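You operate a simulated robot arm through the tools that you are given. There is no shell and no other tool. Be economical: measure what you need, move in short steps, check, and stop when the job is done.

The job below is to be done with a simulated robot arm. You get a single attempt, and the scene is never put back.

## Task
Set the alarm for eight, wind the clock fully and slide the alarm on.
Fine: slide it off first, so that it never rings.

It is judged by the outcome, as a careful person would: the job done as asked, and still so three seconds after it is handed in. It fails if anything else is knocked over, pushed out of place, dropped, spilled or broken.

## Robot
A 6-joint arm with a two-finger parallel gripper, fixed in place. Base frame: the origin is at the foot of the arm, x ahead of it, y to its left, z up. Units: m, degrees, N and s.
With the tool pointing down near the work surface it reaches from about 0.24 to 0.64 m from the base axis. Its first joint turns from -66.0 to 66.0 degrees. Payload 2.7 kg.
Tool frame: the origin (TCP) lies between the finger pads and is the grasp point; the fingertips stand 0.023 m ahead of it; z points along the fingers, y is the line along which they close. Largest opening 0.094 m; finger width 0.038, thickness 0.01; the body of the gripper, 0.054 by 0.096 m, starts 0.039 m behind the TCP.
Orientation is that of the tool frame in the base frame, as a unit quaternion [x, y, z, w]. With the fingers straight down and closing along the base's y, the tool's x points along the base's -x, its y along +y and its z along -z.

## Interface
- The arm moves only by the tool apply_moves. Its argument "rows" is a list of rows, each a list of 7 numbers: the opening, from 0 (shut) to 1 (fully open), then the shift along the tool's x, y, z in units of 400 mm (1.0 is 400 mm), then the turn, a rotation vector about the tool's x, y, z in units of 180 degrees (1.0 is 180 degrees). In form: [[gripper, tx, ty, tz, rx, ry, rz], ...]. A call has 1 to 10 rows; each row is the pose to reach, as a shift and turn from the pose commanded when the call began, along the tool's axes at that moment. A call with a number of a shift or a turn outside -1 to 1 is refused whole. A row lasts 0.2 s, in which the tool goes at most 0.05 m and 8.6 degrees; a call with a longer step from one row to the next is refused whole, and so is a gripper value outside its range. Where a pose cannot be reached the arm comes as near as it can. A force on the tool above 40 N (or 10 N above the force at the start of the call, whichever is more), or a blocked arm, ends the call early, and 0.2 s more pass. Each finger travels about 0.045 m/s and halts on what it meets, pressing with about 27 N; the grip force reading is that of the motor and also rises with nothing between the fingers. The clock runs only during rows and for 0.2 s after the last one: add rows that repeat a pose to give the fingers time. It gives the time, the measured TCP pose, the force on the tool (base axes), the opening and the grip force at its end, in the units of the frame above (readings bear some noise), and new pictures: "views" is both (left out), scene, wrist or none.
- Cameras (640 x 400 px; columns grow to the right, rows downward): "scene" is fixed at [0.0727, -0.4235, 1.4132]; the picture's right is [0.82, -0.57, 0.00], its down [-0.27, -0.39, -0.88] and it looks along [0.50, 0.72, -0.48] (base axes); focal length 355 px, centre (320, 200). "wrist" rides on the gripper at [0.087, 0.016, -0.075] in the tool frame; the picture's right is [-0.18, 0.98, 0.00], its down [-0.58, -0.11, -0.81] and it looks along [-0.79, -0.15, 0.59] (tool axes); focal length 243 px, centre (320, 200).
- measure_at(camera, pixels): for up to 12 pixels [column, row] of the newest picture of that camera ("zoom" is the newest enlarged one), the place [x, y, z] in the base frame of the surface seen there, good to about 0.002 m. No time passes.
- zoom(camera, box): a new picture of the part [left, top, right, bottom] of that camera's present view, enlarged. No time passes.
- hand_in(): hands the job in; it is judged then, once.

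Work in short steps. Measure before you move; look again where a grasp or a placing could have gone wrong, and mend it. You have 80 turns and 170 pictures in all, those below and enlarged ones among them. Open the gripper and draw the arm clear of the work before you hand the job in, unless the task says otherwise; then end with one line.

The tools are called after "Emit:" as name(argument=value, ...) on one line, values as JSON. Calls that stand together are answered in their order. apply_moves: Moves the arm, as the interface text tells. Its arguments: {"type":"object","properties":{"rows":{"type":"array"},"views":{"type":"string","enum":["both","scene","wrist","none"]}},"required":["rows"]} The other tools are called the same way: measure_at (camera, pixels) gives the place of the surface under pixels of a picture; zoom (camera, box) takes an enlarged picture of a part of a camera's view; hand_in () hands the job in.

At the start:

```text
time: 0.0
tool_pos: [0.3401, -0.1189, 1.2286]
tcp_rot: [0.001, 1.0, -0.001, 0.001]
ft_force: [0.1, -1.1, 1.0]
finger_gap: 0.0941
gripper_force: 0.1
```

scene: 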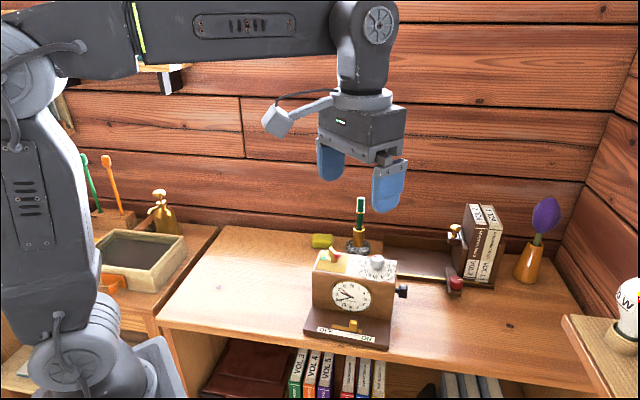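
wrist: 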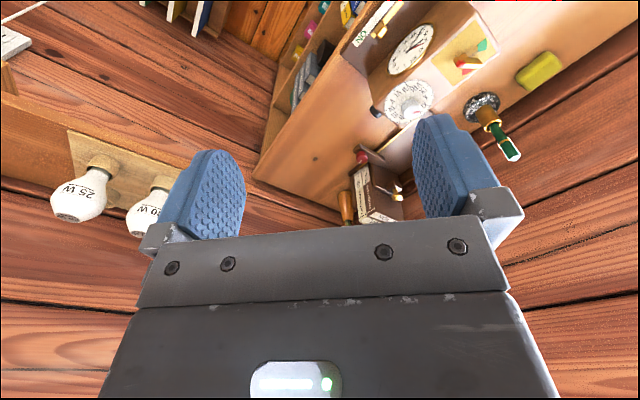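

The clock sits at about (350,290) in the scene picture. I zoom in on it from both cameras before moving.

Emit:
zoom(camera="scene", box=[290, 235, 420, 355])

Emit:
zoom(camera="wrist", box=[330, 0, 530, 130])

```text
3.33 times, centred on (355, 295) of scene
```

zoom: 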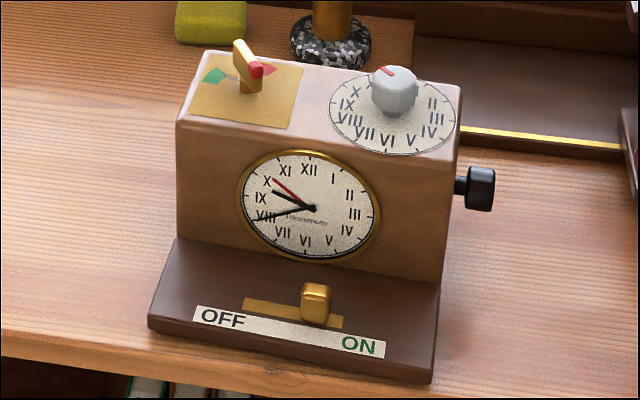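

```text
3.08 times, centred on (430, 65) of wrist
```

zoom: 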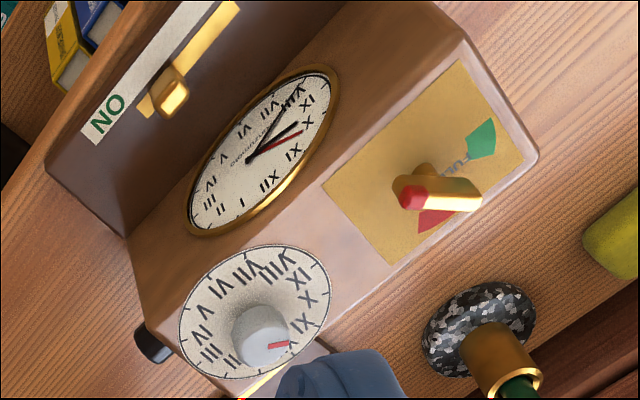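

The pictures show a slider on the base plate in front, a dial knob with a red mark, a gold lever over a gauge (red to green), and a black side knob. I measure these in the zoomed wrist picture.

Emit:
measure_at(camera="zoom", pixels=[[175, 85], [150, 112], [235, 8], [262, 325], [288, 345], [412, 195], [472, 203], [425, 172], [482, 140], [432, 220], [150, 345], [215, 270]])

Emit:
zoom(camera="wrist", box=[430, 10, 510, 90])

Emit:
zoom(camera="scene", box=[310, 240, 410, 302])

```text
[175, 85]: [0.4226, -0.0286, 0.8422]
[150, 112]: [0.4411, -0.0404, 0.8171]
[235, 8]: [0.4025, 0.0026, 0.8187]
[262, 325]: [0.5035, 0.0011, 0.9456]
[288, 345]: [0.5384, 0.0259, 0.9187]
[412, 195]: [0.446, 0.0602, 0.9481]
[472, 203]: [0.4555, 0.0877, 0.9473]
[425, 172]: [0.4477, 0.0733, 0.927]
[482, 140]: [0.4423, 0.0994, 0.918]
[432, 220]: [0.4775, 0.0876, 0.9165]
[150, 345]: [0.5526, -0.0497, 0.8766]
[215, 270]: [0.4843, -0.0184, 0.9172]
```

```text
5.00 times, centred on (470, 50) of wrist
```

zoom: 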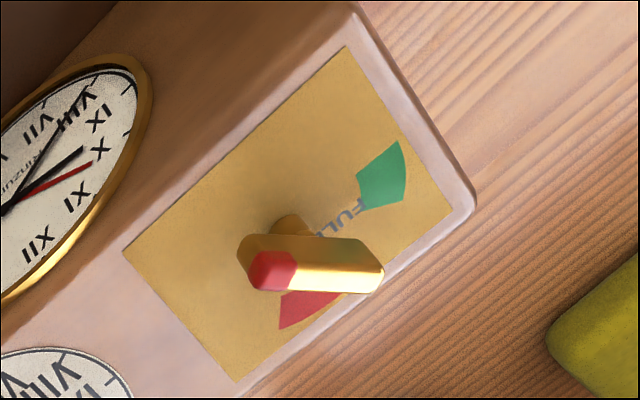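

```text
6.40 times, centred on (360, 271) of scene
```

zoom: 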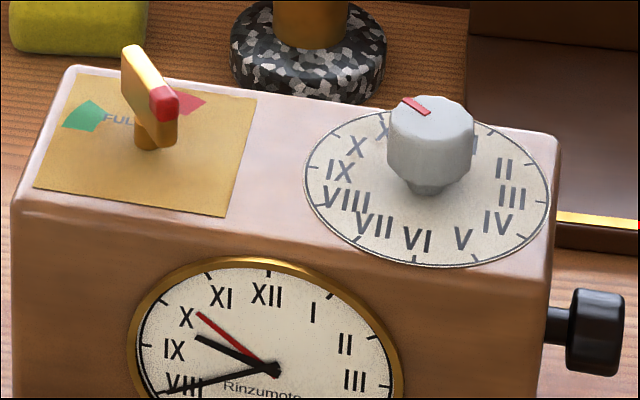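

The slider sits near ON, the red mark is near X, and the gauge has a green sector and a red sector. I turn the tool about 42° to square up with the clock and move closer for a better look, well above everything.

Emit:
apply_moves(rows=[[1, -0.0375, 0.0495, 0.0535, 0, 0, -0.0389], [1, -0.075, 0.099, 0.107, 0, 0, -0.0778], [1, -0.1125, 0.1485, 0.1605, 0, 0, -0.1167], [1, -0.15, 0.198, 0.214, 0, 0, -0.1556], [1, -0.1875, 0.2475, 0.2675, 0, 0, -0.1944], [1, -0.225, 0.297, 0.3215, 0, 0, -0.2333]])

```text
time: 1.4
tool_pos: [0.4329, 0.0022, 1.0988]
tcp_rot: [-0.358, 0.934, -0.001, 0.0]
ft_force: [0.0, -0.4, -0.4]
finger_gap: 0.0942
gripper_force: 0.0
```

scene: 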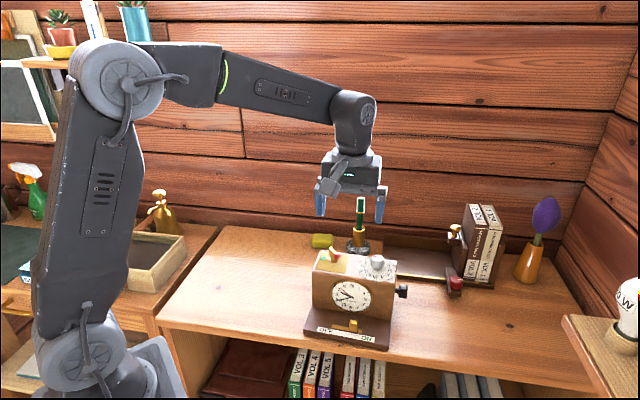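
wrist: 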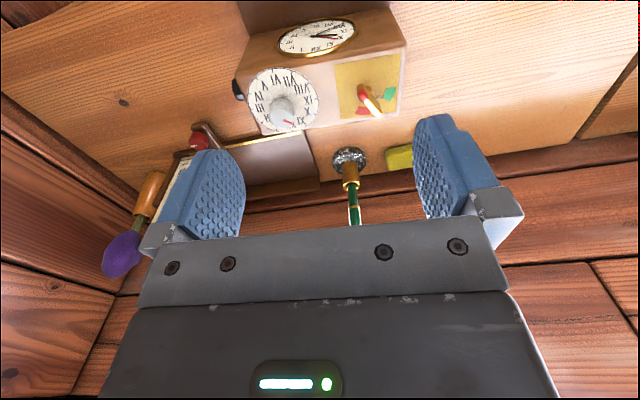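

The clock top is now at (320,90) in the wrist picture. I zoom in on it.

Emit:
zoom(camera="wrist", box=[230, 5, 410, 135])

```text
3.08 times, centred on (320, 70) of wrist
```

zoom: 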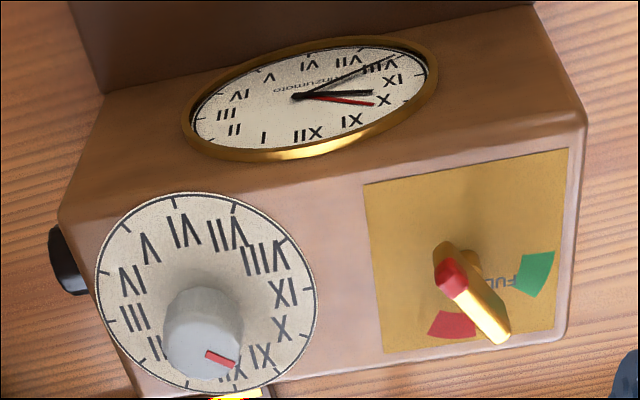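

Emit:
measure_at(camera="zoom", pixels=[[450, 280], [497, 335], [475, 262], [477, 307], [538, 270], [455, 325], [204, 320], [207, 355], [235, 366], [365, 185], [568, 150], [385, 350]])

Emit:
measure_at(camera="zoom", pixels=[[190, 345], [176, 195], [98, 270], [315, 285], [280, 245], [62, 220], [580, 105], [570, 335], [535, 5], [100, 100], [180, 330], [225, 385]])

Emit:
zoom(camera="wrist", box=[340, 70, 410, 120])

```text
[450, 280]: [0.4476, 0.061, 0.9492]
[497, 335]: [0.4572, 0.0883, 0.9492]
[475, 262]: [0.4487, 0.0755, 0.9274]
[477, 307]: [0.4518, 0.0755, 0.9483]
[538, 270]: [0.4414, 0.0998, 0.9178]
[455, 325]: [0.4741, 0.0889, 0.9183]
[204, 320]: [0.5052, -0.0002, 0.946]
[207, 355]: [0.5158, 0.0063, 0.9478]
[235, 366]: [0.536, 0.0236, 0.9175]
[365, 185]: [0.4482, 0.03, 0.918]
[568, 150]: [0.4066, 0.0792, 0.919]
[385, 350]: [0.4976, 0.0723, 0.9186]
```

```text
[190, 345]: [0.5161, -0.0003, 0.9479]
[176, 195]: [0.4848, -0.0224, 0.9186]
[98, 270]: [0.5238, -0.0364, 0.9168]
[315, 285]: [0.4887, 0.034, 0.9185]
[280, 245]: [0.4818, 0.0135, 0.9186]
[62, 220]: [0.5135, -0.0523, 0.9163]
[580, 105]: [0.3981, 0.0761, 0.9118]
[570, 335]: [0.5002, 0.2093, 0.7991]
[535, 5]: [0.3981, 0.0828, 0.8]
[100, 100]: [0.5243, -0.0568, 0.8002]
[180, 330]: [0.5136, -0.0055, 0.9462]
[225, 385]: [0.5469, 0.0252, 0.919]
```

```text
8.00 times, centred on (375, 95) of wrist
```

zoom: 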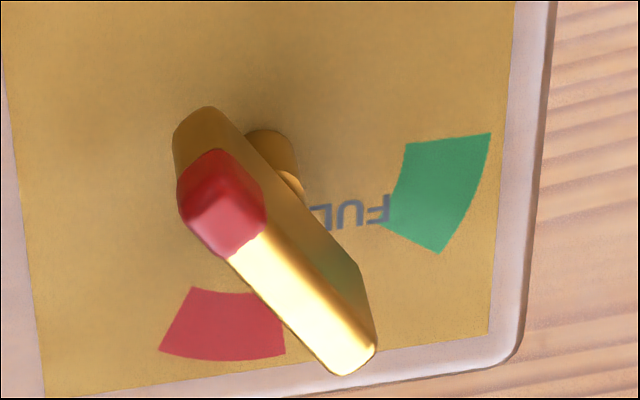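

Emit:
zoom(camera="wrist", box=[245, 65, 325, 135])

```text
5.71 times, centred on (285, 100) of wrist
```

zoom: 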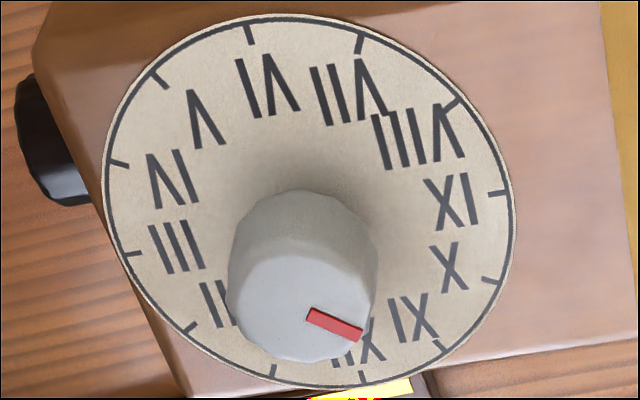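

Emit:
measure_at(camera="zoom", pixels=[[312, 315], [354, 333], [290, 305], [250, 24], [454, 101], [508, 192], [498, 286], [120, 255], [443, 352], [362, 382], [112, 161], [189, 328]])

Emit:
measure_at(camera="zoom", pixels=[[275, 258], [235, 300], [290, 352], [340, 345], [368, 310], [340, 262], [245, 335], [260, 240], [300, 200]])

```text
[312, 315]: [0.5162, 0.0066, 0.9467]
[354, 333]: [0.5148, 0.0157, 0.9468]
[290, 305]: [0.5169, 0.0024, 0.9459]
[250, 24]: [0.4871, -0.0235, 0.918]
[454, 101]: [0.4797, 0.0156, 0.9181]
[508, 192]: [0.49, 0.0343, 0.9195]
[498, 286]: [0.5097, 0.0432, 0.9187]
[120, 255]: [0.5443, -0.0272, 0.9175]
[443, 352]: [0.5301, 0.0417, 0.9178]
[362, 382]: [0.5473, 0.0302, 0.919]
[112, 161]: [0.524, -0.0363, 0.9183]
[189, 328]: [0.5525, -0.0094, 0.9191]
```

```text
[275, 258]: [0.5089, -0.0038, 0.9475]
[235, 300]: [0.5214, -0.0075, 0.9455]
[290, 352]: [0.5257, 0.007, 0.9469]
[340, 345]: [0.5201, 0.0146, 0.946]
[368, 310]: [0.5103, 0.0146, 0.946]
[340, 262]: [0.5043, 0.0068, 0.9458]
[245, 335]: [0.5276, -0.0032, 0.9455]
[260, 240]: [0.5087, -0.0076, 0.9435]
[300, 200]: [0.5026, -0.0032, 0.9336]
```

Dial centre is about (0.517, 0.0035), its mark near X (about 99°), and VIII lies at about 162°. Now I measure the slider, its slot, the clock's front face and the pen behind.

Emit:
zoom(camera="scene", box=[300, 285, 400, 350])

Emit:
measure_at(camera="scene", pixels=[[360, 199], [360, 230], [358, 245], [454, 228], [320, 240]])

```text
6.15 times, centred on (350, 318) of scene
```

zoom: 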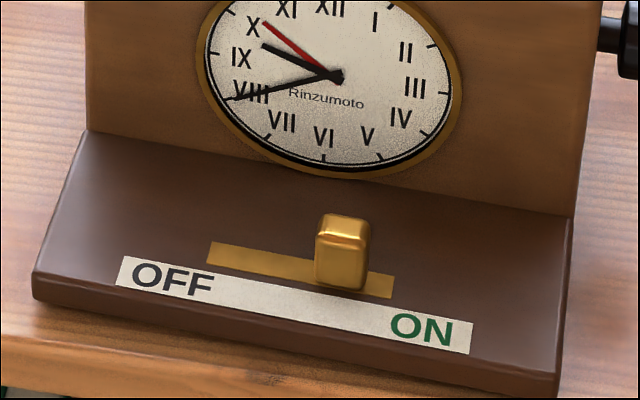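

```text
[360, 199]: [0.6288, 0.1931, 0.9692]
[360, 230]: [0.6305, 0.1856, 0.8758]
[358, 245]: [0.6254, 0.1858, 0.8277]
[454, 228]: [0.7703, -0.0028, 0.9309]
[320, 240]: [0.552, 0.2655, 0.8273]
```

Emit:
measure_at(camera="zoom", pixels=[[345, 222], [342, 262], [318, 280], [362, 287], [210, 252], [392, 288], [88, 130], [570, 214], [36, 280], [555, 375], [335, 185], [367, 250]])

```text
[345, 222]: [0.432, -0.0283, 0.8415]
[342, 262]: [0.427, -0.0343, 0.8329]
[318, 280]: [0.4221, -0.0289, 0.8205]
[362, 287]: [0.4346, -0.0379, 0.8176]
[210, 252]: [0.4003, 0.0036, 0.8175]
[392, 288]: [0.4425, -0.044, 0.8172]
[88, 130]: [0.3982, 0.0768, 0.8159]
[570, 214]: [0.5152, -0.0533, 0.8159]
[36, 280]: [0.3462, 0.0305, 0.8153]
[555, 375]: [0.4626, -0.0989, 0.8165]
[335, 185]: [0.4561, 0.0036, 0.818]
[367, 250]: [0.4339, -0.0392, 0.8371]
```

The slider is near ON (r-centre about 14 mm right of the slot centre), at about (0.430, −0.031), top z 0.842, 48 mm in front of the clock face, so a straight-down grasp clears it. I move above it with the gripper half open and stop at z≈0.90 to check.

Emit:
apply_moves(rows=[[0.6, 0.0618, -0.0575, 0.02, 0, 0, 0], [0.5, 0.0618, -0.0575, 0.12, 0, 0, 0], [0.5, 0.0618, -0.0575, 0.22, 0, 0, 0], [0.5, 0.0618, -0.0575, 0.32, 0, 0, 0], [0.5, 0.0618, -0.0575, 0.42, 0, 0, 0], [0.5, 0.0618, -0.0575, 0.497, 0, 0, 0], [0.5, 0.0618, -0.0575, 0.497, 0, 0, 0]])

```text
time: 3.0
tool_pos: [0.4289, -0.0334, 0.901]
tcp_rot: [-0.357, 0.934, -0.001, -0.001]
ft_force: [-0.5, 0.4, -0.8]
finger_gap: 0.0471
gripper_force: 0.1
```

scene: 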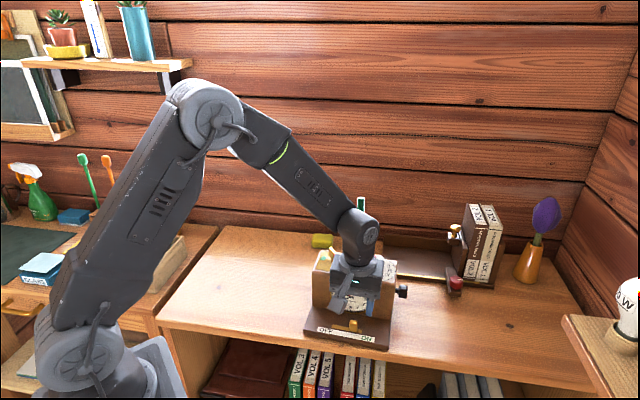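
wrist: 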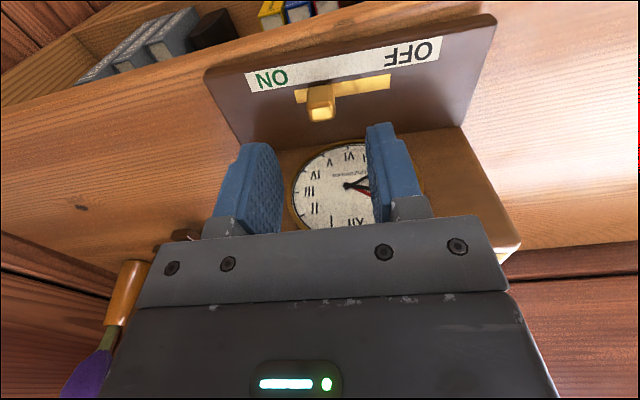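

The tool is centred over the slider (slider at (320,103), between the fingers). I descend to z 0.848 and close on it gently.

Emit:
apply_moves(rows=[[0.5, 0, 0, 0.065, 0, 0, 0], [0.5, 0, 0, 0.1325, 0, 0, 0], [0.5, 0, 0, 0.1325, 0, 0, 0], [0.2, 0, 0, 0.1325, 0, 0, 0], [0.1, 0, 0, 0.1325, 0, 0, 0], [0.1, 0, 0, 0.1325, 0, 0, 0]])

```text
time: 4.4
tool_pos: [0.4267, -0.0322, 0.848]
tcp_rot: [-0.358, 0.934, -0.001, 0.0]
ft_force: [1.4, 0.8, 0.4]
finger_gap: 0.0177
gripper_force: 26.9
```

scene: 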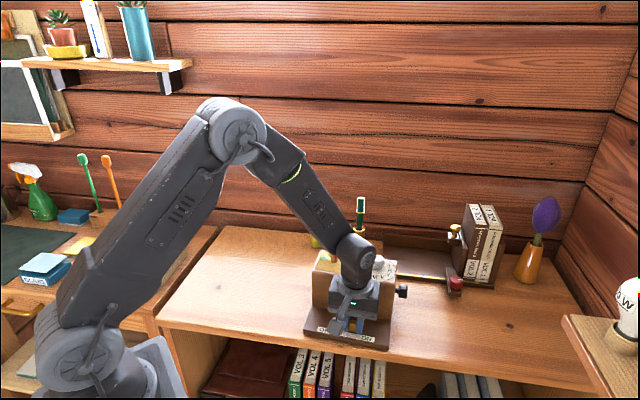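
wrist: 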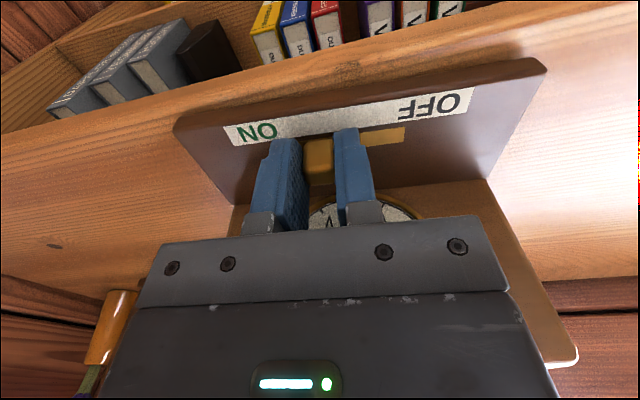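

The slider is gripped (gap 17.7 mm). I slide it toward OFF (tool +y) about 27 mm in small steps.

Emit:
apply_moves(rows=[[0.1, 0, 0.0125, 0.1325, 0, 0, 0], [0.1, 0, 0.025, 0.1325, 0, 0, 0]], views="none")

```text
refused: row 1 steps farther than a row can; nothing moved
```

Refused because rows are relative to the current pose; I resend without the z shift.

Emit:
apply_moves(rows=[[0.1, 0, 0.0125, 0, 0, 0, 0], [0.1, 0, 0.025, 0, 0, 0, 0], [0.1, 0, 0.0375, 0, 0, 0, 0], [0.1, 0, 0.05, 0, 0, 0, 0], [0.1, 0, 0.0625, 0, 0, 0, 0], [0.1, 0, 0.07, 0, 0, 0, 0]])

```text
time: 5.8
tool_pos: [0.4091, -0.0131, 0.8479]
tcp_rot: [-0.357, 0.934, -0.002, 0.002]
ft_force: [3.3, 2.5, 11.3]
finger_gap: 0.0175
gripper_force: 26.9
```

scene: 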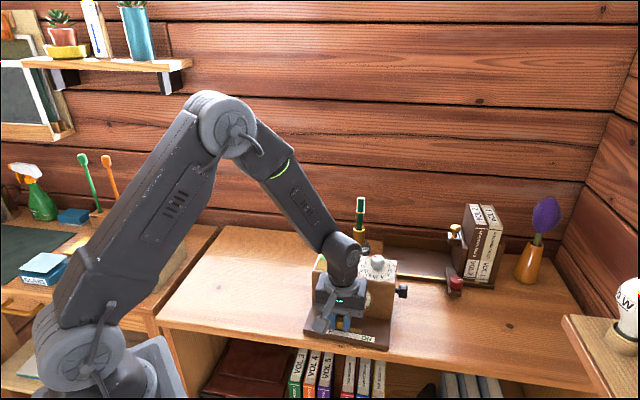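
wrist: 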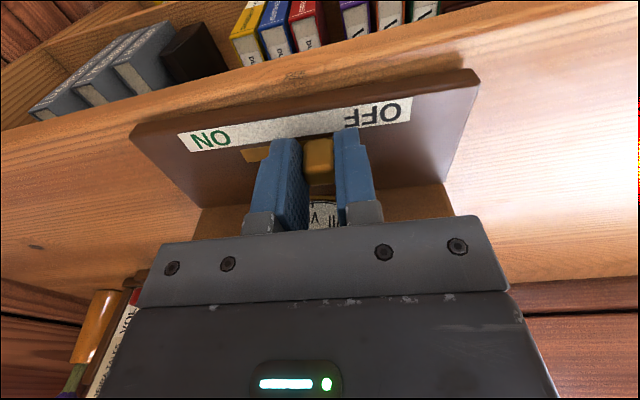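

The slider has moved 26 mm to the OFF side. I open and rise straight up, then look.

Emit:
apply_moves(rows=[[0.5, 0, 0, 0, 0, 0, 0], [0.5, 0, 0, 0, 0, 0, 0], [0.5, 0, 0, -0.1, 0, 0, 0], [0.5, 0, 0, -0.2, 0, 0, 0], [0.5, 0, 0, -0.3, 0, 0, 0], [0.5, 0, 0, -0.4, 0, 0, 0]], views="none")

Emit:
zoom(camera="scene", box=[295, 240, 415, 355])

Emit:
zoom(camera="wrist", box=[200, 0, 460, 160])

```text
time: 7.2
tool_pos: [0.4064, -0.0122, 1.0063]
tcp_rot: [-0.358, 0.934, 0.0, -0.001]
ft_force: [0.4, -0.4, -0.4]
finger_gap: 0.0469
gripper_force: 0.0
```

```text
3.48 times, centred on (355, 298) of scene
```

zoom: 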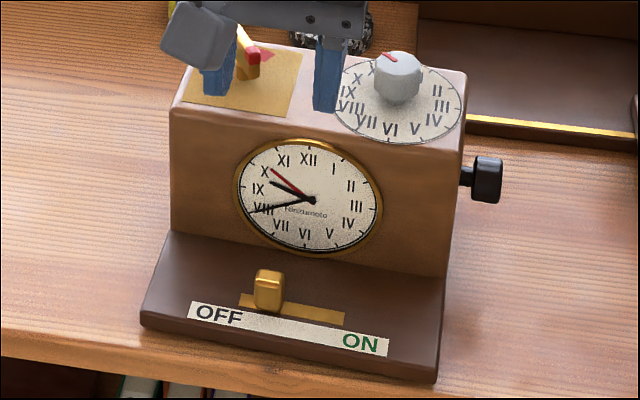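

```text
2.46 times, centred on (330, 80) of wrist
```

zoom: 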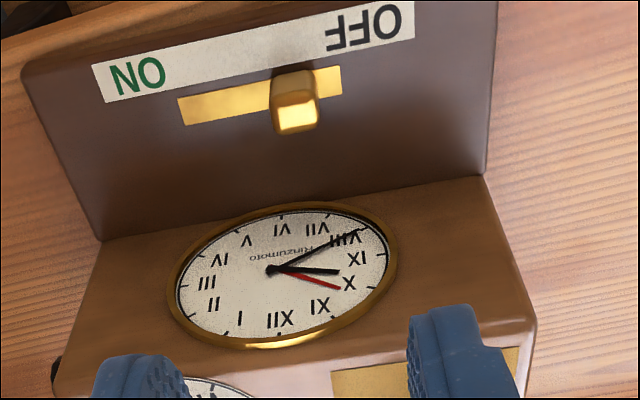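

The slider is now at OFF and the clock has not shifted. Next I move above the alarm knob at (0.517, 0.0035), pre-turning the wrist 32° the other way so the 62° turn stays in range.

Emit:
apply_moves(rows=[[0.5, -0.058, -0.039, -0.02, 0, 0, 0.0444], [0.5, -0.116, -0.078, -0.02, 0, 0, 0.0889], [0.5, -0.174, -0.117, -0.02, 0, 0, 0.1333], [0.5, -0.2317, -0.1558, -0.02, 0, 0, 0.1778], [0.5, -0.2317, -0.1558, -0.02, 0, 0, 0.1778]])

```text
time: 8.4
tool_pos: [0.5186, 0.0022, 1.0142]
tcp_rot: [-0.086, 0.996, 0.0, 0.0]
ft_force: [0.3, -0.3, 0.4]
finger_gap: 0.0471
gripper_force: 0.2
```

scene: 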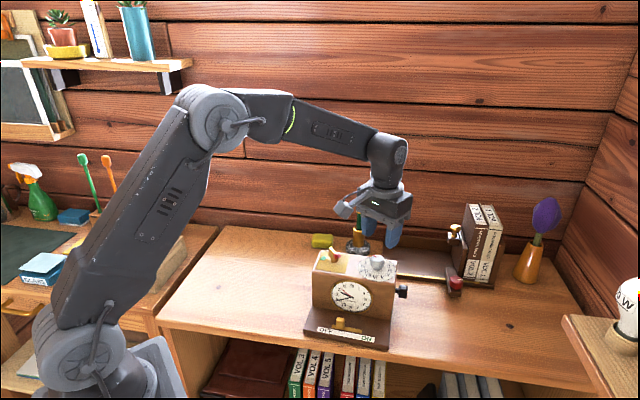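
wrist: 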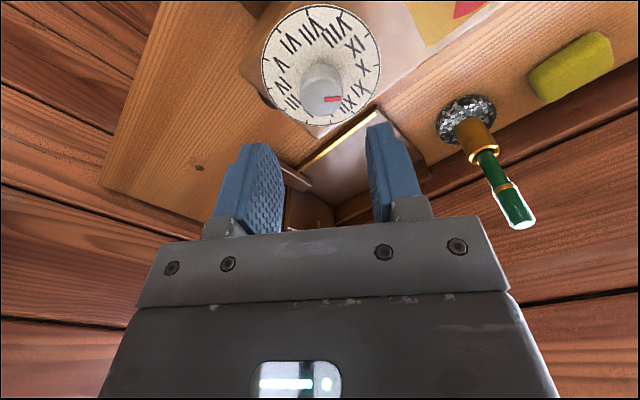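

Positioned above the knob (measured within 2 mm). I descend to z≈0.950 and close on the knob.

Emit:
apply_moves(rows=[[0.5, 0, 0, 0.08, 0, 0, 0], [0.5, 0, 0, 0.16, 0, 0, 0], [0.5, 0, 0, 0.16, 0, 0, 0], [0.3, 0, 0, 0.16, 0, 0, 0], [0.2, 0, 0, 0.16, 0, 0, 0], [0.2, 0, 0, 0.16, 0, 0, 0]])

```text
time: 9.8
tool_pos: [0.5199, 0.0049, 0.9511]
tcp_rot: [-0.086, 0.996, 0.001, 0.0]
ft_force: [0.7, 6.1, -0.5]
finger_gap: 0.0278
gripper_force: 26.4
```

scene: 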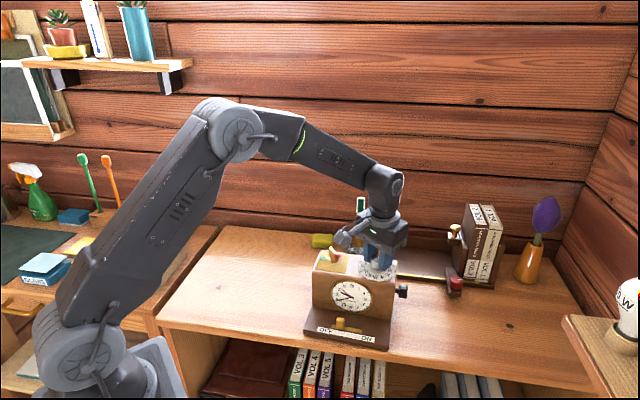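
wrist: 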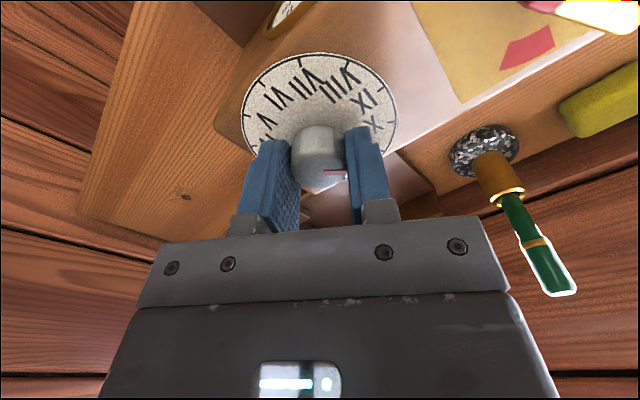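

The knob is gripped (27.8 mm). I turn it counter-clockwise from above about 62°, from X back to VIII.

Emit:
apply_moves(rows=[[0.2, 0, 0, 0, 0, 0, -0.0383], [0.2, 0, 0, 0, 0, 0, -0.0766], [0.2, 0, 0, 0, 0, 0, -0.1148], [0.2, 0, 0, 0, 0, 0, -0.1531], [0.2, 0, 0, 0, 0, 0, -0.1914], [0.2, 0, 0, 0, 0, 0, -0.2297], [0.2, 0, 0, 0, 0, 0, -0.268], [0.2, 0, 0, 0, 0, 0, -0.306], [0.2, 0, 0, 0, 0, 0, -0.3444], [0.2, 0, 0, 0, 0, 0, -0.3444]])

```text
time: 12.0
tool_pos: [0.5183, 0.0027, 0.951]
tcp_rot: [-0.587, 0.809, 0.0, 0.0]
ft_force: [-5.0, 2.7, 0.6]
finger_gap: 0.0274
gripper_force: 27.4
```

scene: 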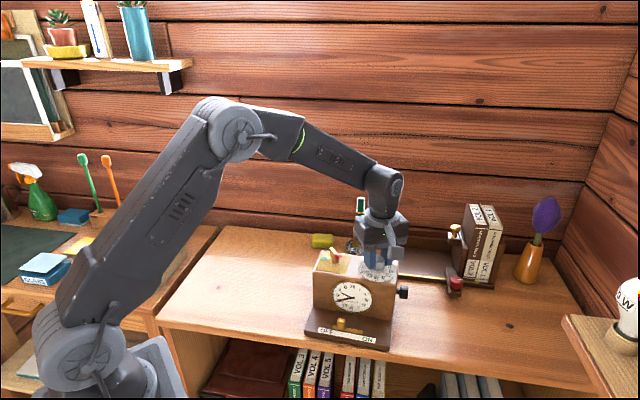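
wrist: 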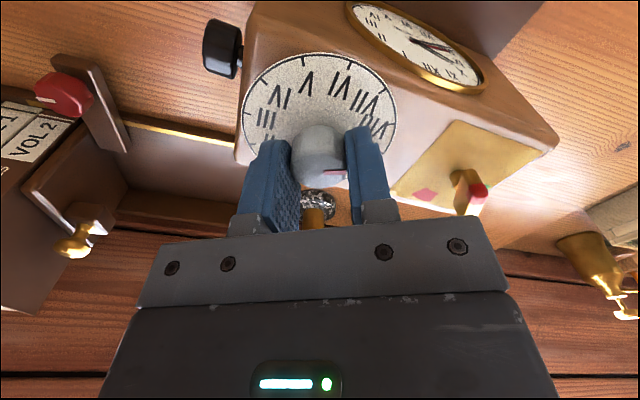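

The turn followed fully. I open, rise 70 mm, and inspect the mark.

Emit:
apply_moves(rows=[[0.5, 0, 0, 0, 0, 0, 0], [0.5, 0, 0, 0, 0, 0, 0], [0.5, 0, 0, -0.1, 0, 0, 0], [0.5, 0, 0, -0.2, 0, 0, 0], [0.5, 0, 0, -0.2, 0, 0, 0]])

Emit:
zoom(camera="wrist", box=[240, 0, 400, 130])

Emit:
zoom(camera="scene", box=[305, 240, 415, 310])

```text
time: 13.2
tool_pos: [0.5178, 0.0042, 1.0311]
tcp_rot: [-0.587, 0.809, 0.0, -0.001]
ft_force: [0.7, 1.3, -0.7]
finger_gap: 0.047
gripper_force: 0.0
```

scene: 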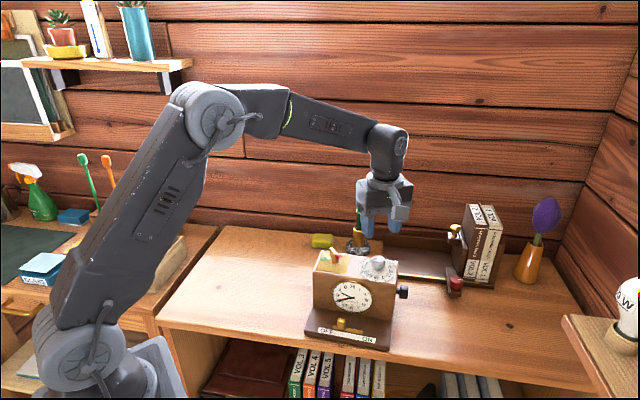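
wrist: 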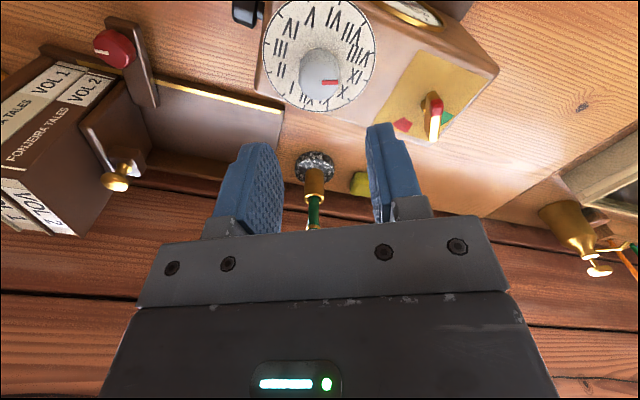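

```text
3.08 times, centred on (320, 65) of wrist
```

zoom: 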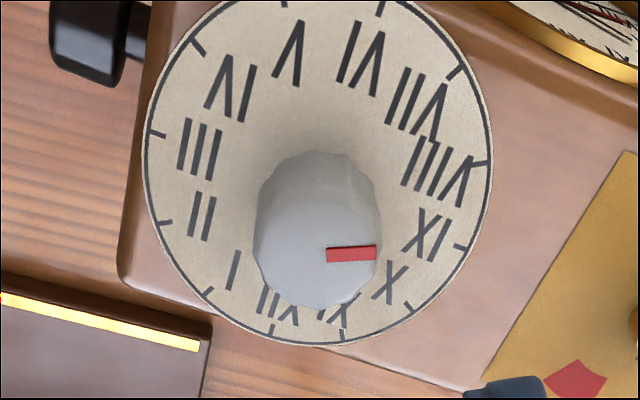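

```text
5.71 times, centred on (360, 275) of scene
```

zoom: 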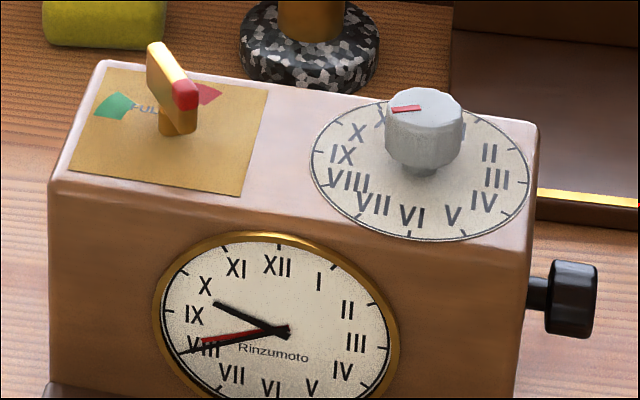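

Emit:
measure_at(camera="scene", pixels=[[320, 390]])

Emit:
zoom(camera="wrist", box=[270, 30, 370, 110])

Emit:
measure_at(camera="zoom", pixels=[[335, 265], [410, 258], [260, 250], [320, 215], [285, 330], [350, 330]])

Emit:
zoom(camera="scene", box=[325, 275, 378, 318])

```text
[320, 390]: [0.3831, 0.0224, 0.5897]
```

```text
5.00 times, centred on (320, 70) of wrist
```

zoom: 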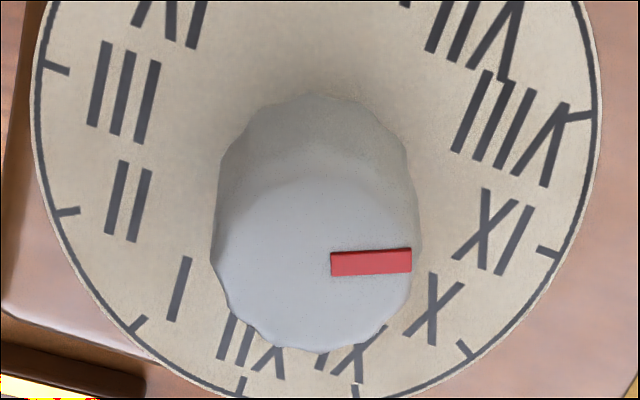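

```text
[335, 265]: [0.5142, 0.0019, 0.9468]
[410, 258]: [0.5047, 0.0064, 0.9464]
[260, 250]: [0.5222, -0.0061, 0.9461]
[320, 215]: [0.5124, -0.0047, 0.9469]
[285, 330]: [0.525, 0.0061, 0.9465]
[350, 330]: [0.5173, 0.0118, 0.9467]
```

```text
9.30 times, centred on (352, 296) of scene
```

zoom: 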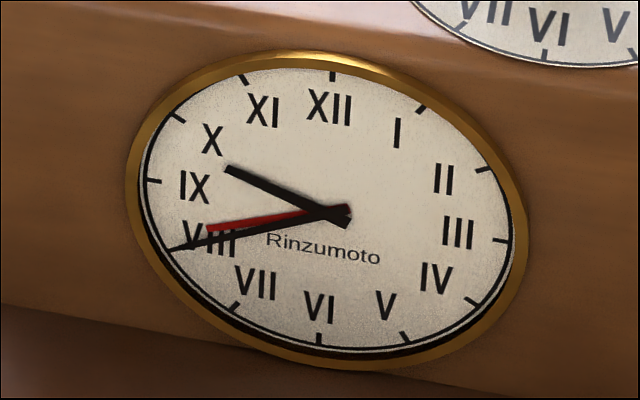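

The alarm hand and mark read about 8:15 (mark near 155°, VIII at 162°), so about 7.5° is missing. I regrip the knob and turn it 7.5° more, then rise and look.

Emit:
apply_moves(rows=[[0.5, 0, 0, 0.1, 0, 0, 0], [0.5, 0, 0, 0.2, 0, 0, 0], [0.5, 0, 0, 0.2, 0, 0, 0], [0.3, 0, 0, 0.2, 0, 0, 0], [0.2, 0, 0, 0.2, 0, 0, 0], [0.2, 0, 0, 0.2, 0, 0, 0], [0.2, 0, 0, 0.2, 0, 0, -0.021], [0.2, 0, 0, 0.2, 0, 0, -0.0417], [0.2, 0, 0, 0.2, 0, 0, -0.0417]], views="none")

Emit:
zoom(camera="scene", box=[325, 275, 378, 318])

```text
time: 15.2
tool_pos: [0.5191, 0.0042, 0.9515]
tcp_rot: [-0.639, 0.769, 0.0, 0.0]
ft_force: [-4.9, 3.7, 6.1]
finger_gap: 0.0275
gripper_force: 26.9
```

```text
9.30 times, centred on (352, 296) of scene
```

zoom: 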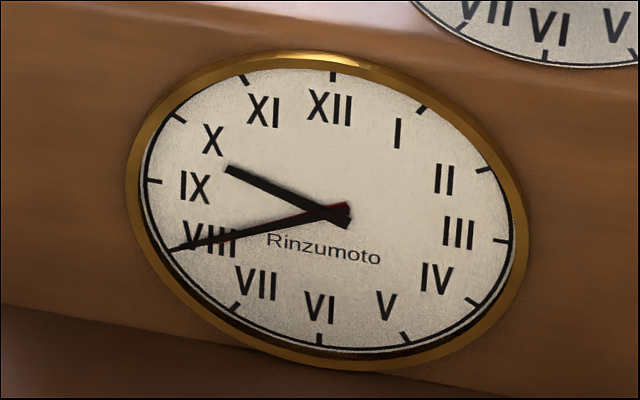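

The red alarm hand now lies hidden under the minute hand at VIII. I release, rise and verify the mark.

Emit:
apply_moves(rows=[[0.5, 0, 0, 0, 0, 0, 0], [0.5, 0, 0, 0, 0, 0, 0], [0.5, 0, 0, -0.1, 0, 0, 0.0], [0.5, 0, 0, -0.2, 0, 0, 0.0], [0.5, 0, 0, -0.2, 0, 0, 0.04], [0.5, 0, 0, -0.2, 0, 0, 0.04]], views="none")

Emit:
zoom(camera="scene", box=[325, 275, 378, 318])

Emit:
zoom(camera="wrist", box=[270, 30, 370, 110])

Emit:
measure_at(camera="zoom", pixels=[[335, 255], [405, 240]])

```text
time: 16.6
tool_pos: [0.5187, 0.0025, 1.0305]
tcp_rot: [-0.588, 0.809, 0.0, -0.001]
ft_force: [-0.6, 1.1, -0.5]
finger_gap: 0.0467
gripper_force: 0.2
```

```text
9.30 times, centred on (352, 296) of scene
```

zoom: 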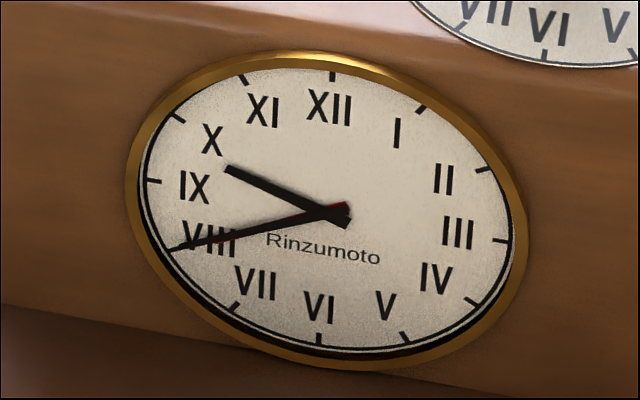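

```text
5.00 times, centred on (320, 70) of wrist
```

zoom: 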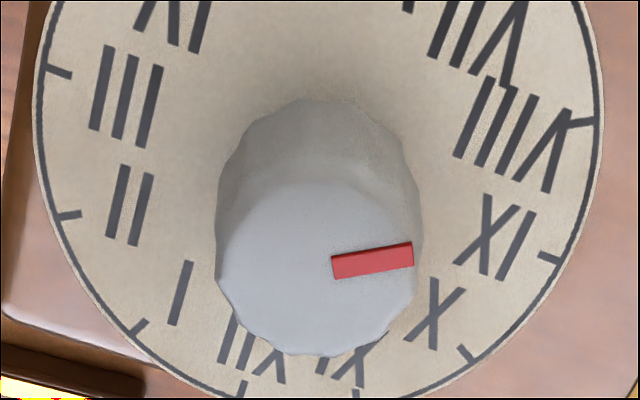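

```text
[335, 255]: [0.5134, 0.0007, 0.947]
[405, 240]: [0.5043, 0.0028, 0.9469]
```

Emit:
measure_at(camera="zoom", pixels=[[335, 267], [412, 254], [334, 258], [411, 243], [335, 277], [413, 266], [592, 120], [47, 214]])

```text
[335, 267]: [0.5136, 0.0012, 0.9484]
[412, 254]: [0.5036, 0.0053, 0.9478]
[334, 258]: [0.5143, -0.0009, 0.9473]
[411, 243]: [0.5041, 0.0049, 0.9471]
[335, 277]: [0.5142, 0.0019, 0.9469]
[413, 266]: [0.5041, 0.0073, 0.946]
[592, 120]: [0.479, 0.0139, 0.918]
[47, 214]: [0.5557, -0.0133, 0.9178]
```

The mark's slope now matches VIII (about 161.7° versus 162°), so the alarm is set for eight. Next the winding key: pivot (0.452, 0.075), bar axis at about 73°. I move above it with the fingers set across the bar.

Emit:
apply_moves(rows=[[0.5, -0.04, 0.0716, 0, 0, 0, -0.002], [0.45, -0.081, 0.143, 0, 0, 0, -0.004], [0.42, -0.121, 0.2147, 0, 0, 0, -0.006], [0.42, -0.121, 0.2147, 0, 0, 0, -0.006]])

Emit:
zoom(camera="wrist", box=[260, 0, 400, 110])

```text
time: 17.6
tool_pos: [0.452, 0.0769, 1.0283]
tcp_rot: [-0.597, 0.802, -0.001, -0.002]
ft_force: [0.6, -0.6, 0.3]
finger_gap: 0.0396
gripper_force: 0.2
```

scene: 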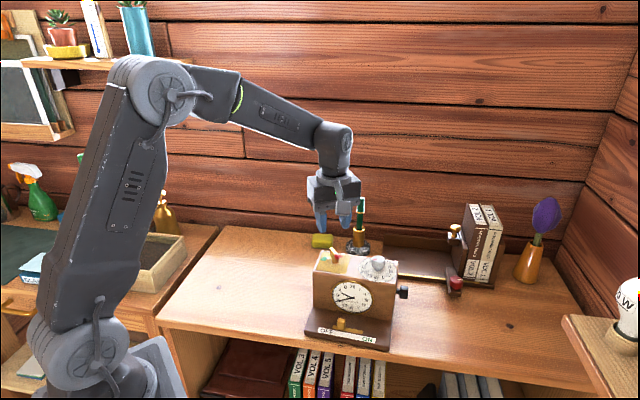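
wrist: 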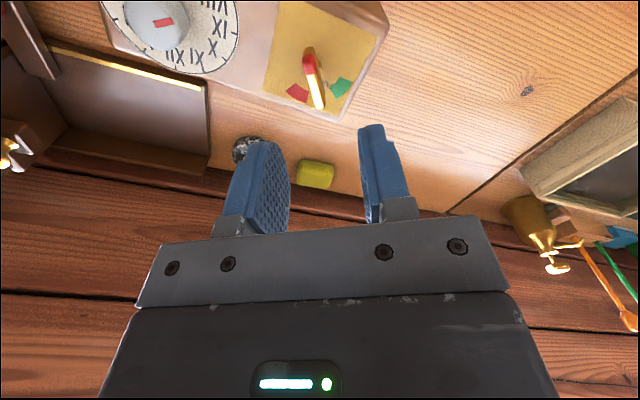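

```text
3.64 times, centred on (330, 55) of wrist
```

zoom: 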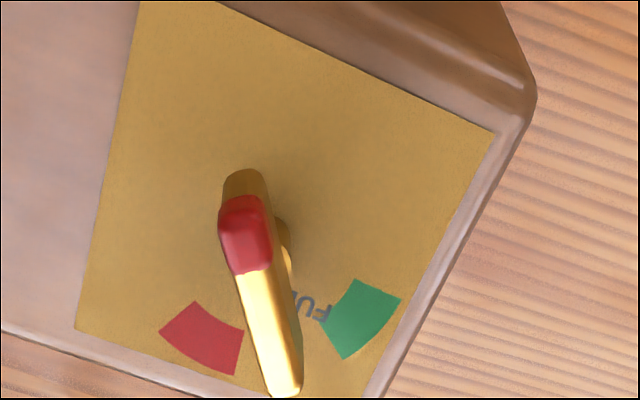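

Emit:
measure_at(camera="zoom", pixels=[[356, 283], [398, 300], [342, 355], [322, 320], [197, 305], [240, 332], [233, 372], [163, 333], [247, 205], [284, 390], [285, 262], [135, 8]])

```text
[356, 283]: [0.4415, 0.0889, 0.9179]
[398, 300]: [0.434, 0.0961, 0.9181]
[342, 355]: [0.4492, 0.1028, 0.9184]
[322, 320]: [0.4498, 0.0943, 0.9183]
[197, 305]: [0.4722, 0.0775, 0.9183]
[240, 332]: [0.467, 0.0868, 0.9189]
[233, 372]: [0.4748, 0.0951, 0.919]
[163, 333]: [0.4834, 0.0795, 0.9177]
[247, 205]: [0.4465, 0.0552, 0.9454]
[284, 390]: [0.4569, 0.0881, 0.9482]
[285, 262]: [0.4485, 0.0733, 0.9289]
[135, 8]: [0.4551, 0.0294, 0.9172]
```

Green spans base angles 96–129°, red 7–40°; the red tip stands at about 253°, so about 140° clockwise brings it mid-green without reaching the red. I descend and grip the bar.

Emit:
apply_moves(rows=[[0.42, 0, 0, 0.094, 0, 0, 0], [0.42, 0, 0, 0.188, 0, 0, 0], [0.42, 0, 0, 0.188, 0, 0, 0], [0.2, 0, 0, 0.188, 0, 0, 0], [0.02, 0, 0, 0.188, 0, 0, 0], [0.02, 0, 0, 0.188, 0, 0, 0], [0.02, 0, 0, 0.188, 0, 0, 0]])

```text
time: 19.2
tool_pos: [0.4543, 0.0757, 0.9571]
tcp_rot: [-0.597, 0.802, -0.001, 0.0]
ft_force: [7.4, 0.1, 0.2]
finger_gap: 0.008
gripper_force: 26.9
```

scene: 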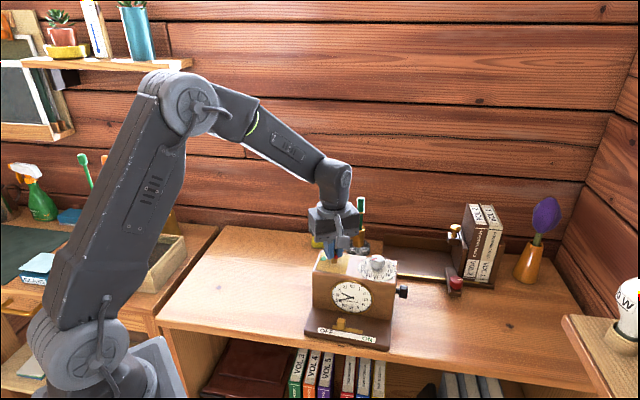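
wrist: 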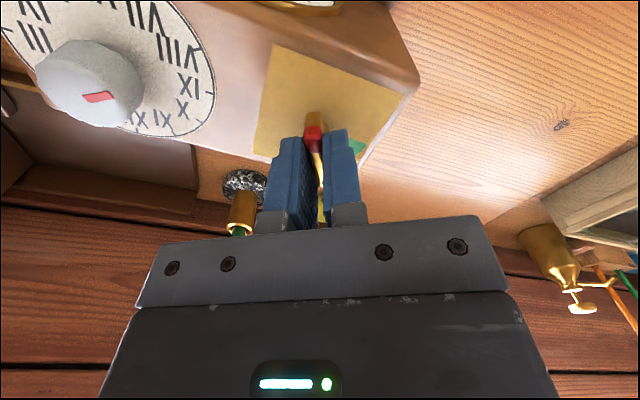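

The bar is gripped (8 mm) with a slight 7 N side load, so I shift the centre 2 mm as I turn. First 70° clockwise, then check.

Emit:
apply_moves(rows=[[0.02, 0, -0.005, 0, 0, 0, 0], [0.02, 0, -0.005, 0, 0, 0, 0.0435], [0.02, 0, -0.005, 0, 0, 0, 0.087], [0.02, 0, -0.005, 0, 0, 0, 0.1305], [0.02, 0, -0.005, 0, 0, 0, 0.174], [0.02, 0, -0.005, 0, 0, 0, 0.2175], [0.02, 0, -0.005, 0, 0, 0, 0.261], [0.02, 0, -0.005, 0, 0, 0, 0.3045], [0.02, 0, -0.005, 0, 0, 0, 0.348], [0.02, 0, -0.005, 0, 0, 0, 0.3889]])

```text
time: 21.4
tool_pos: [0.4545, 0.074, 0.9573]
tcp_rot: [-0.027, 1.0, -0.001, 0.002]
ft_force: [9.7, -11.1, 14.1]
finger_gap: 0.0077
gripper_force: 27.6
```

scene: 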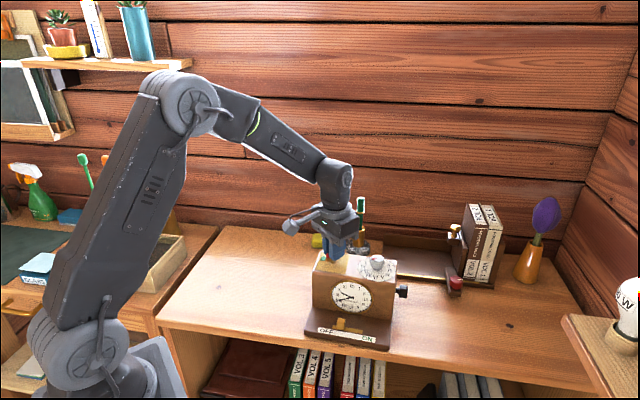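
wrist: 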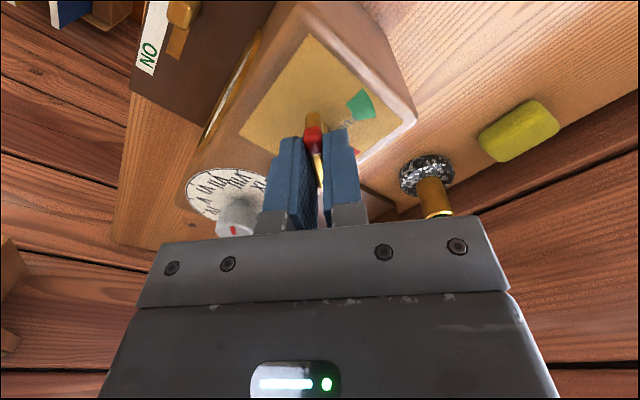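

Key turned 70° (fingers at yaw ≈3°). Side load is modest; I nudge the centre 2 mm to −y and turn another 70°.

Emit:
apply_moves(rows=[[0.02, 0, -0.004, 0, 0, 0, 0.0], [0.02, 0, -0.004, 0, 0, 0, 0.0435], [0.02, 0, -0.004, 0, 0, 0, 0.087], [0.02, 0, -0.004, 0, 0, 0, 0.1305], [0.02, 0, -0.004, 0, 0, 0, 0.174], [0.02, 0, -0.004, 0, 0, 0, 0.2175], [0.02, 0, -0.004, 0, 0, 0, 0.261], [0.02, 0, -0.004, 0, 0, 0, 0.3045], [0.02, 0, -0.004, 0, 0, 0, 0.348], [0.02, 0, -0.004, 0, 0, 0, 0.3889]])

```text
time: 23.6
tool_pos: [0.4539, 0.0721, 0.9557]
tcp_rot: [0.552, 0.834, -0.003, 0.0]
ft_force: [-0.6, -14.0, 15.8]
finger_gap: 0.0077
gripper_force: 26.9
```

scene: 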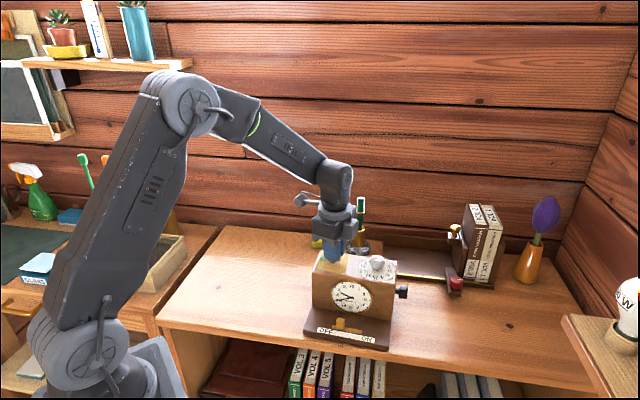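
wrist: 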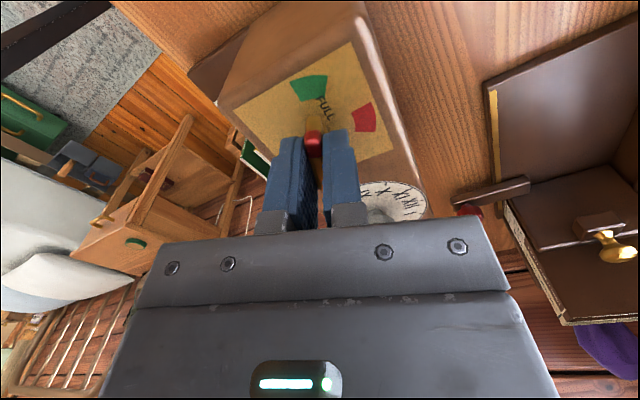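

The red tip now points at 113°, the middle of green. I open and rise to see whether it holds.

Emit:
apply_moves(rows=[[0.4, 0, 0, 0, 0, 0, 0], [0.42, 0, 0, 0, 0, 0, 0], [0.42, 0, 0, 0, 0, 0, 0], [0.42, 0, 0, -0.1, 0, 0, 0], [0.42, 0, 0, -0.2, 0, 0, 0], [0.42, 0, 0, -0.2, 0, 0, 0]])

Emit:
zoom(camera="wrist", box=[240, 0, 400, 130])

Emit:
zoom(camera="scene", box=[300, 235, 415, 350])

```text
time: 25.0
tool_pos: [0.454, 0.0754, 1.0339]
tcp_rot: [0.549, 0.836, 0.0, 0.001]
ft_force: [-0.5, -0.2, 0.3]
finger_gap: 0.0397
gripper_force: 0.2
```

scene: 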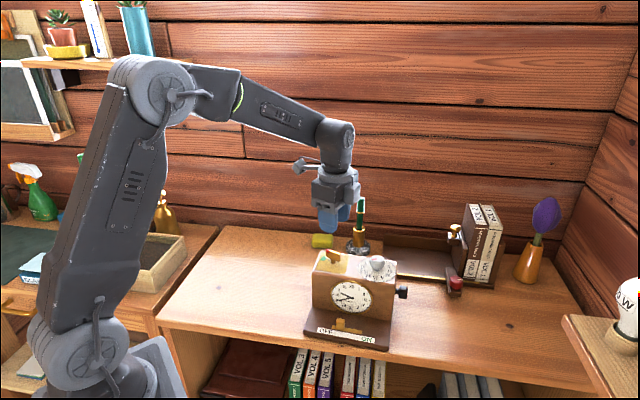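
wrist: 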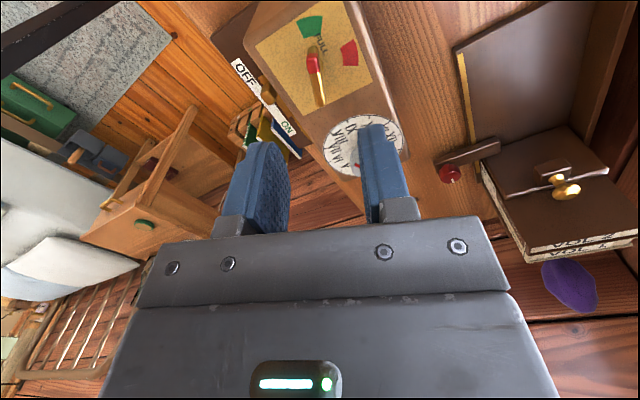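

```text
3.08 times, centred on (320, 65) of wrist
```

zoom: 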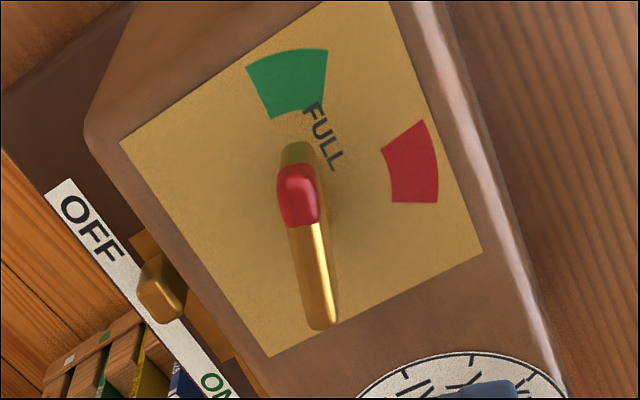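

```text
3.48 times, centred on (358, 292) of scene
```

zoom: 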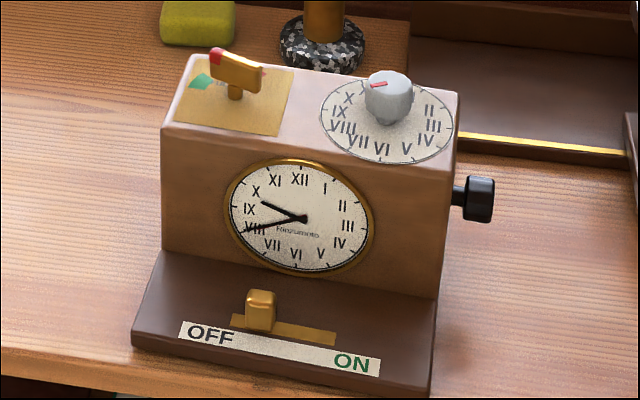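

The key points into the green and held. I measure it to confirm.

Emit:
measure_at(camera="zoom", pixels=[[230, 60], [245, 85]])

Emit:
zoom(camera="wrist", box=[240, 0, 400, 130])

Emit:
measure_at(camera="zoom", pixels=[[298, 180], [302, 215], [322, 322], [310, 260]])

```text
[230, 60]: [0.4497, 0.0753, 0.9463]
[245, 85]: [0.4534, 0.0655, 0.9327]
```

```text
3.08 times, centred on (320, 65) of wrist
```

zoom: 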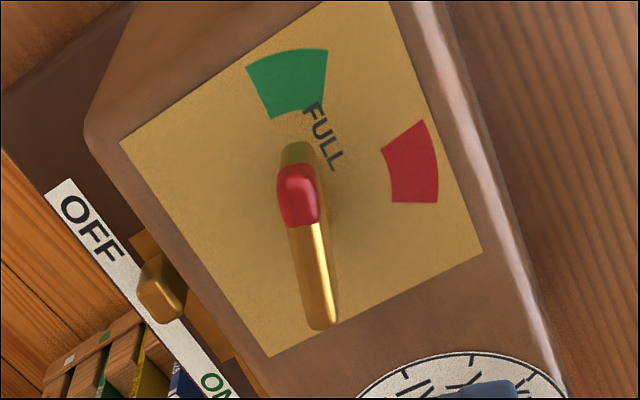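

```text
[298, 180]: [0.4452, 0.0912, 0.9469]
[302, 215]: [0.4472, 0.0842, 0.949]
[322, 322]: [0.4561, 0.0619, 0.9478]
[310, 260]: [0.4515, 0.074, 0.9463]
```

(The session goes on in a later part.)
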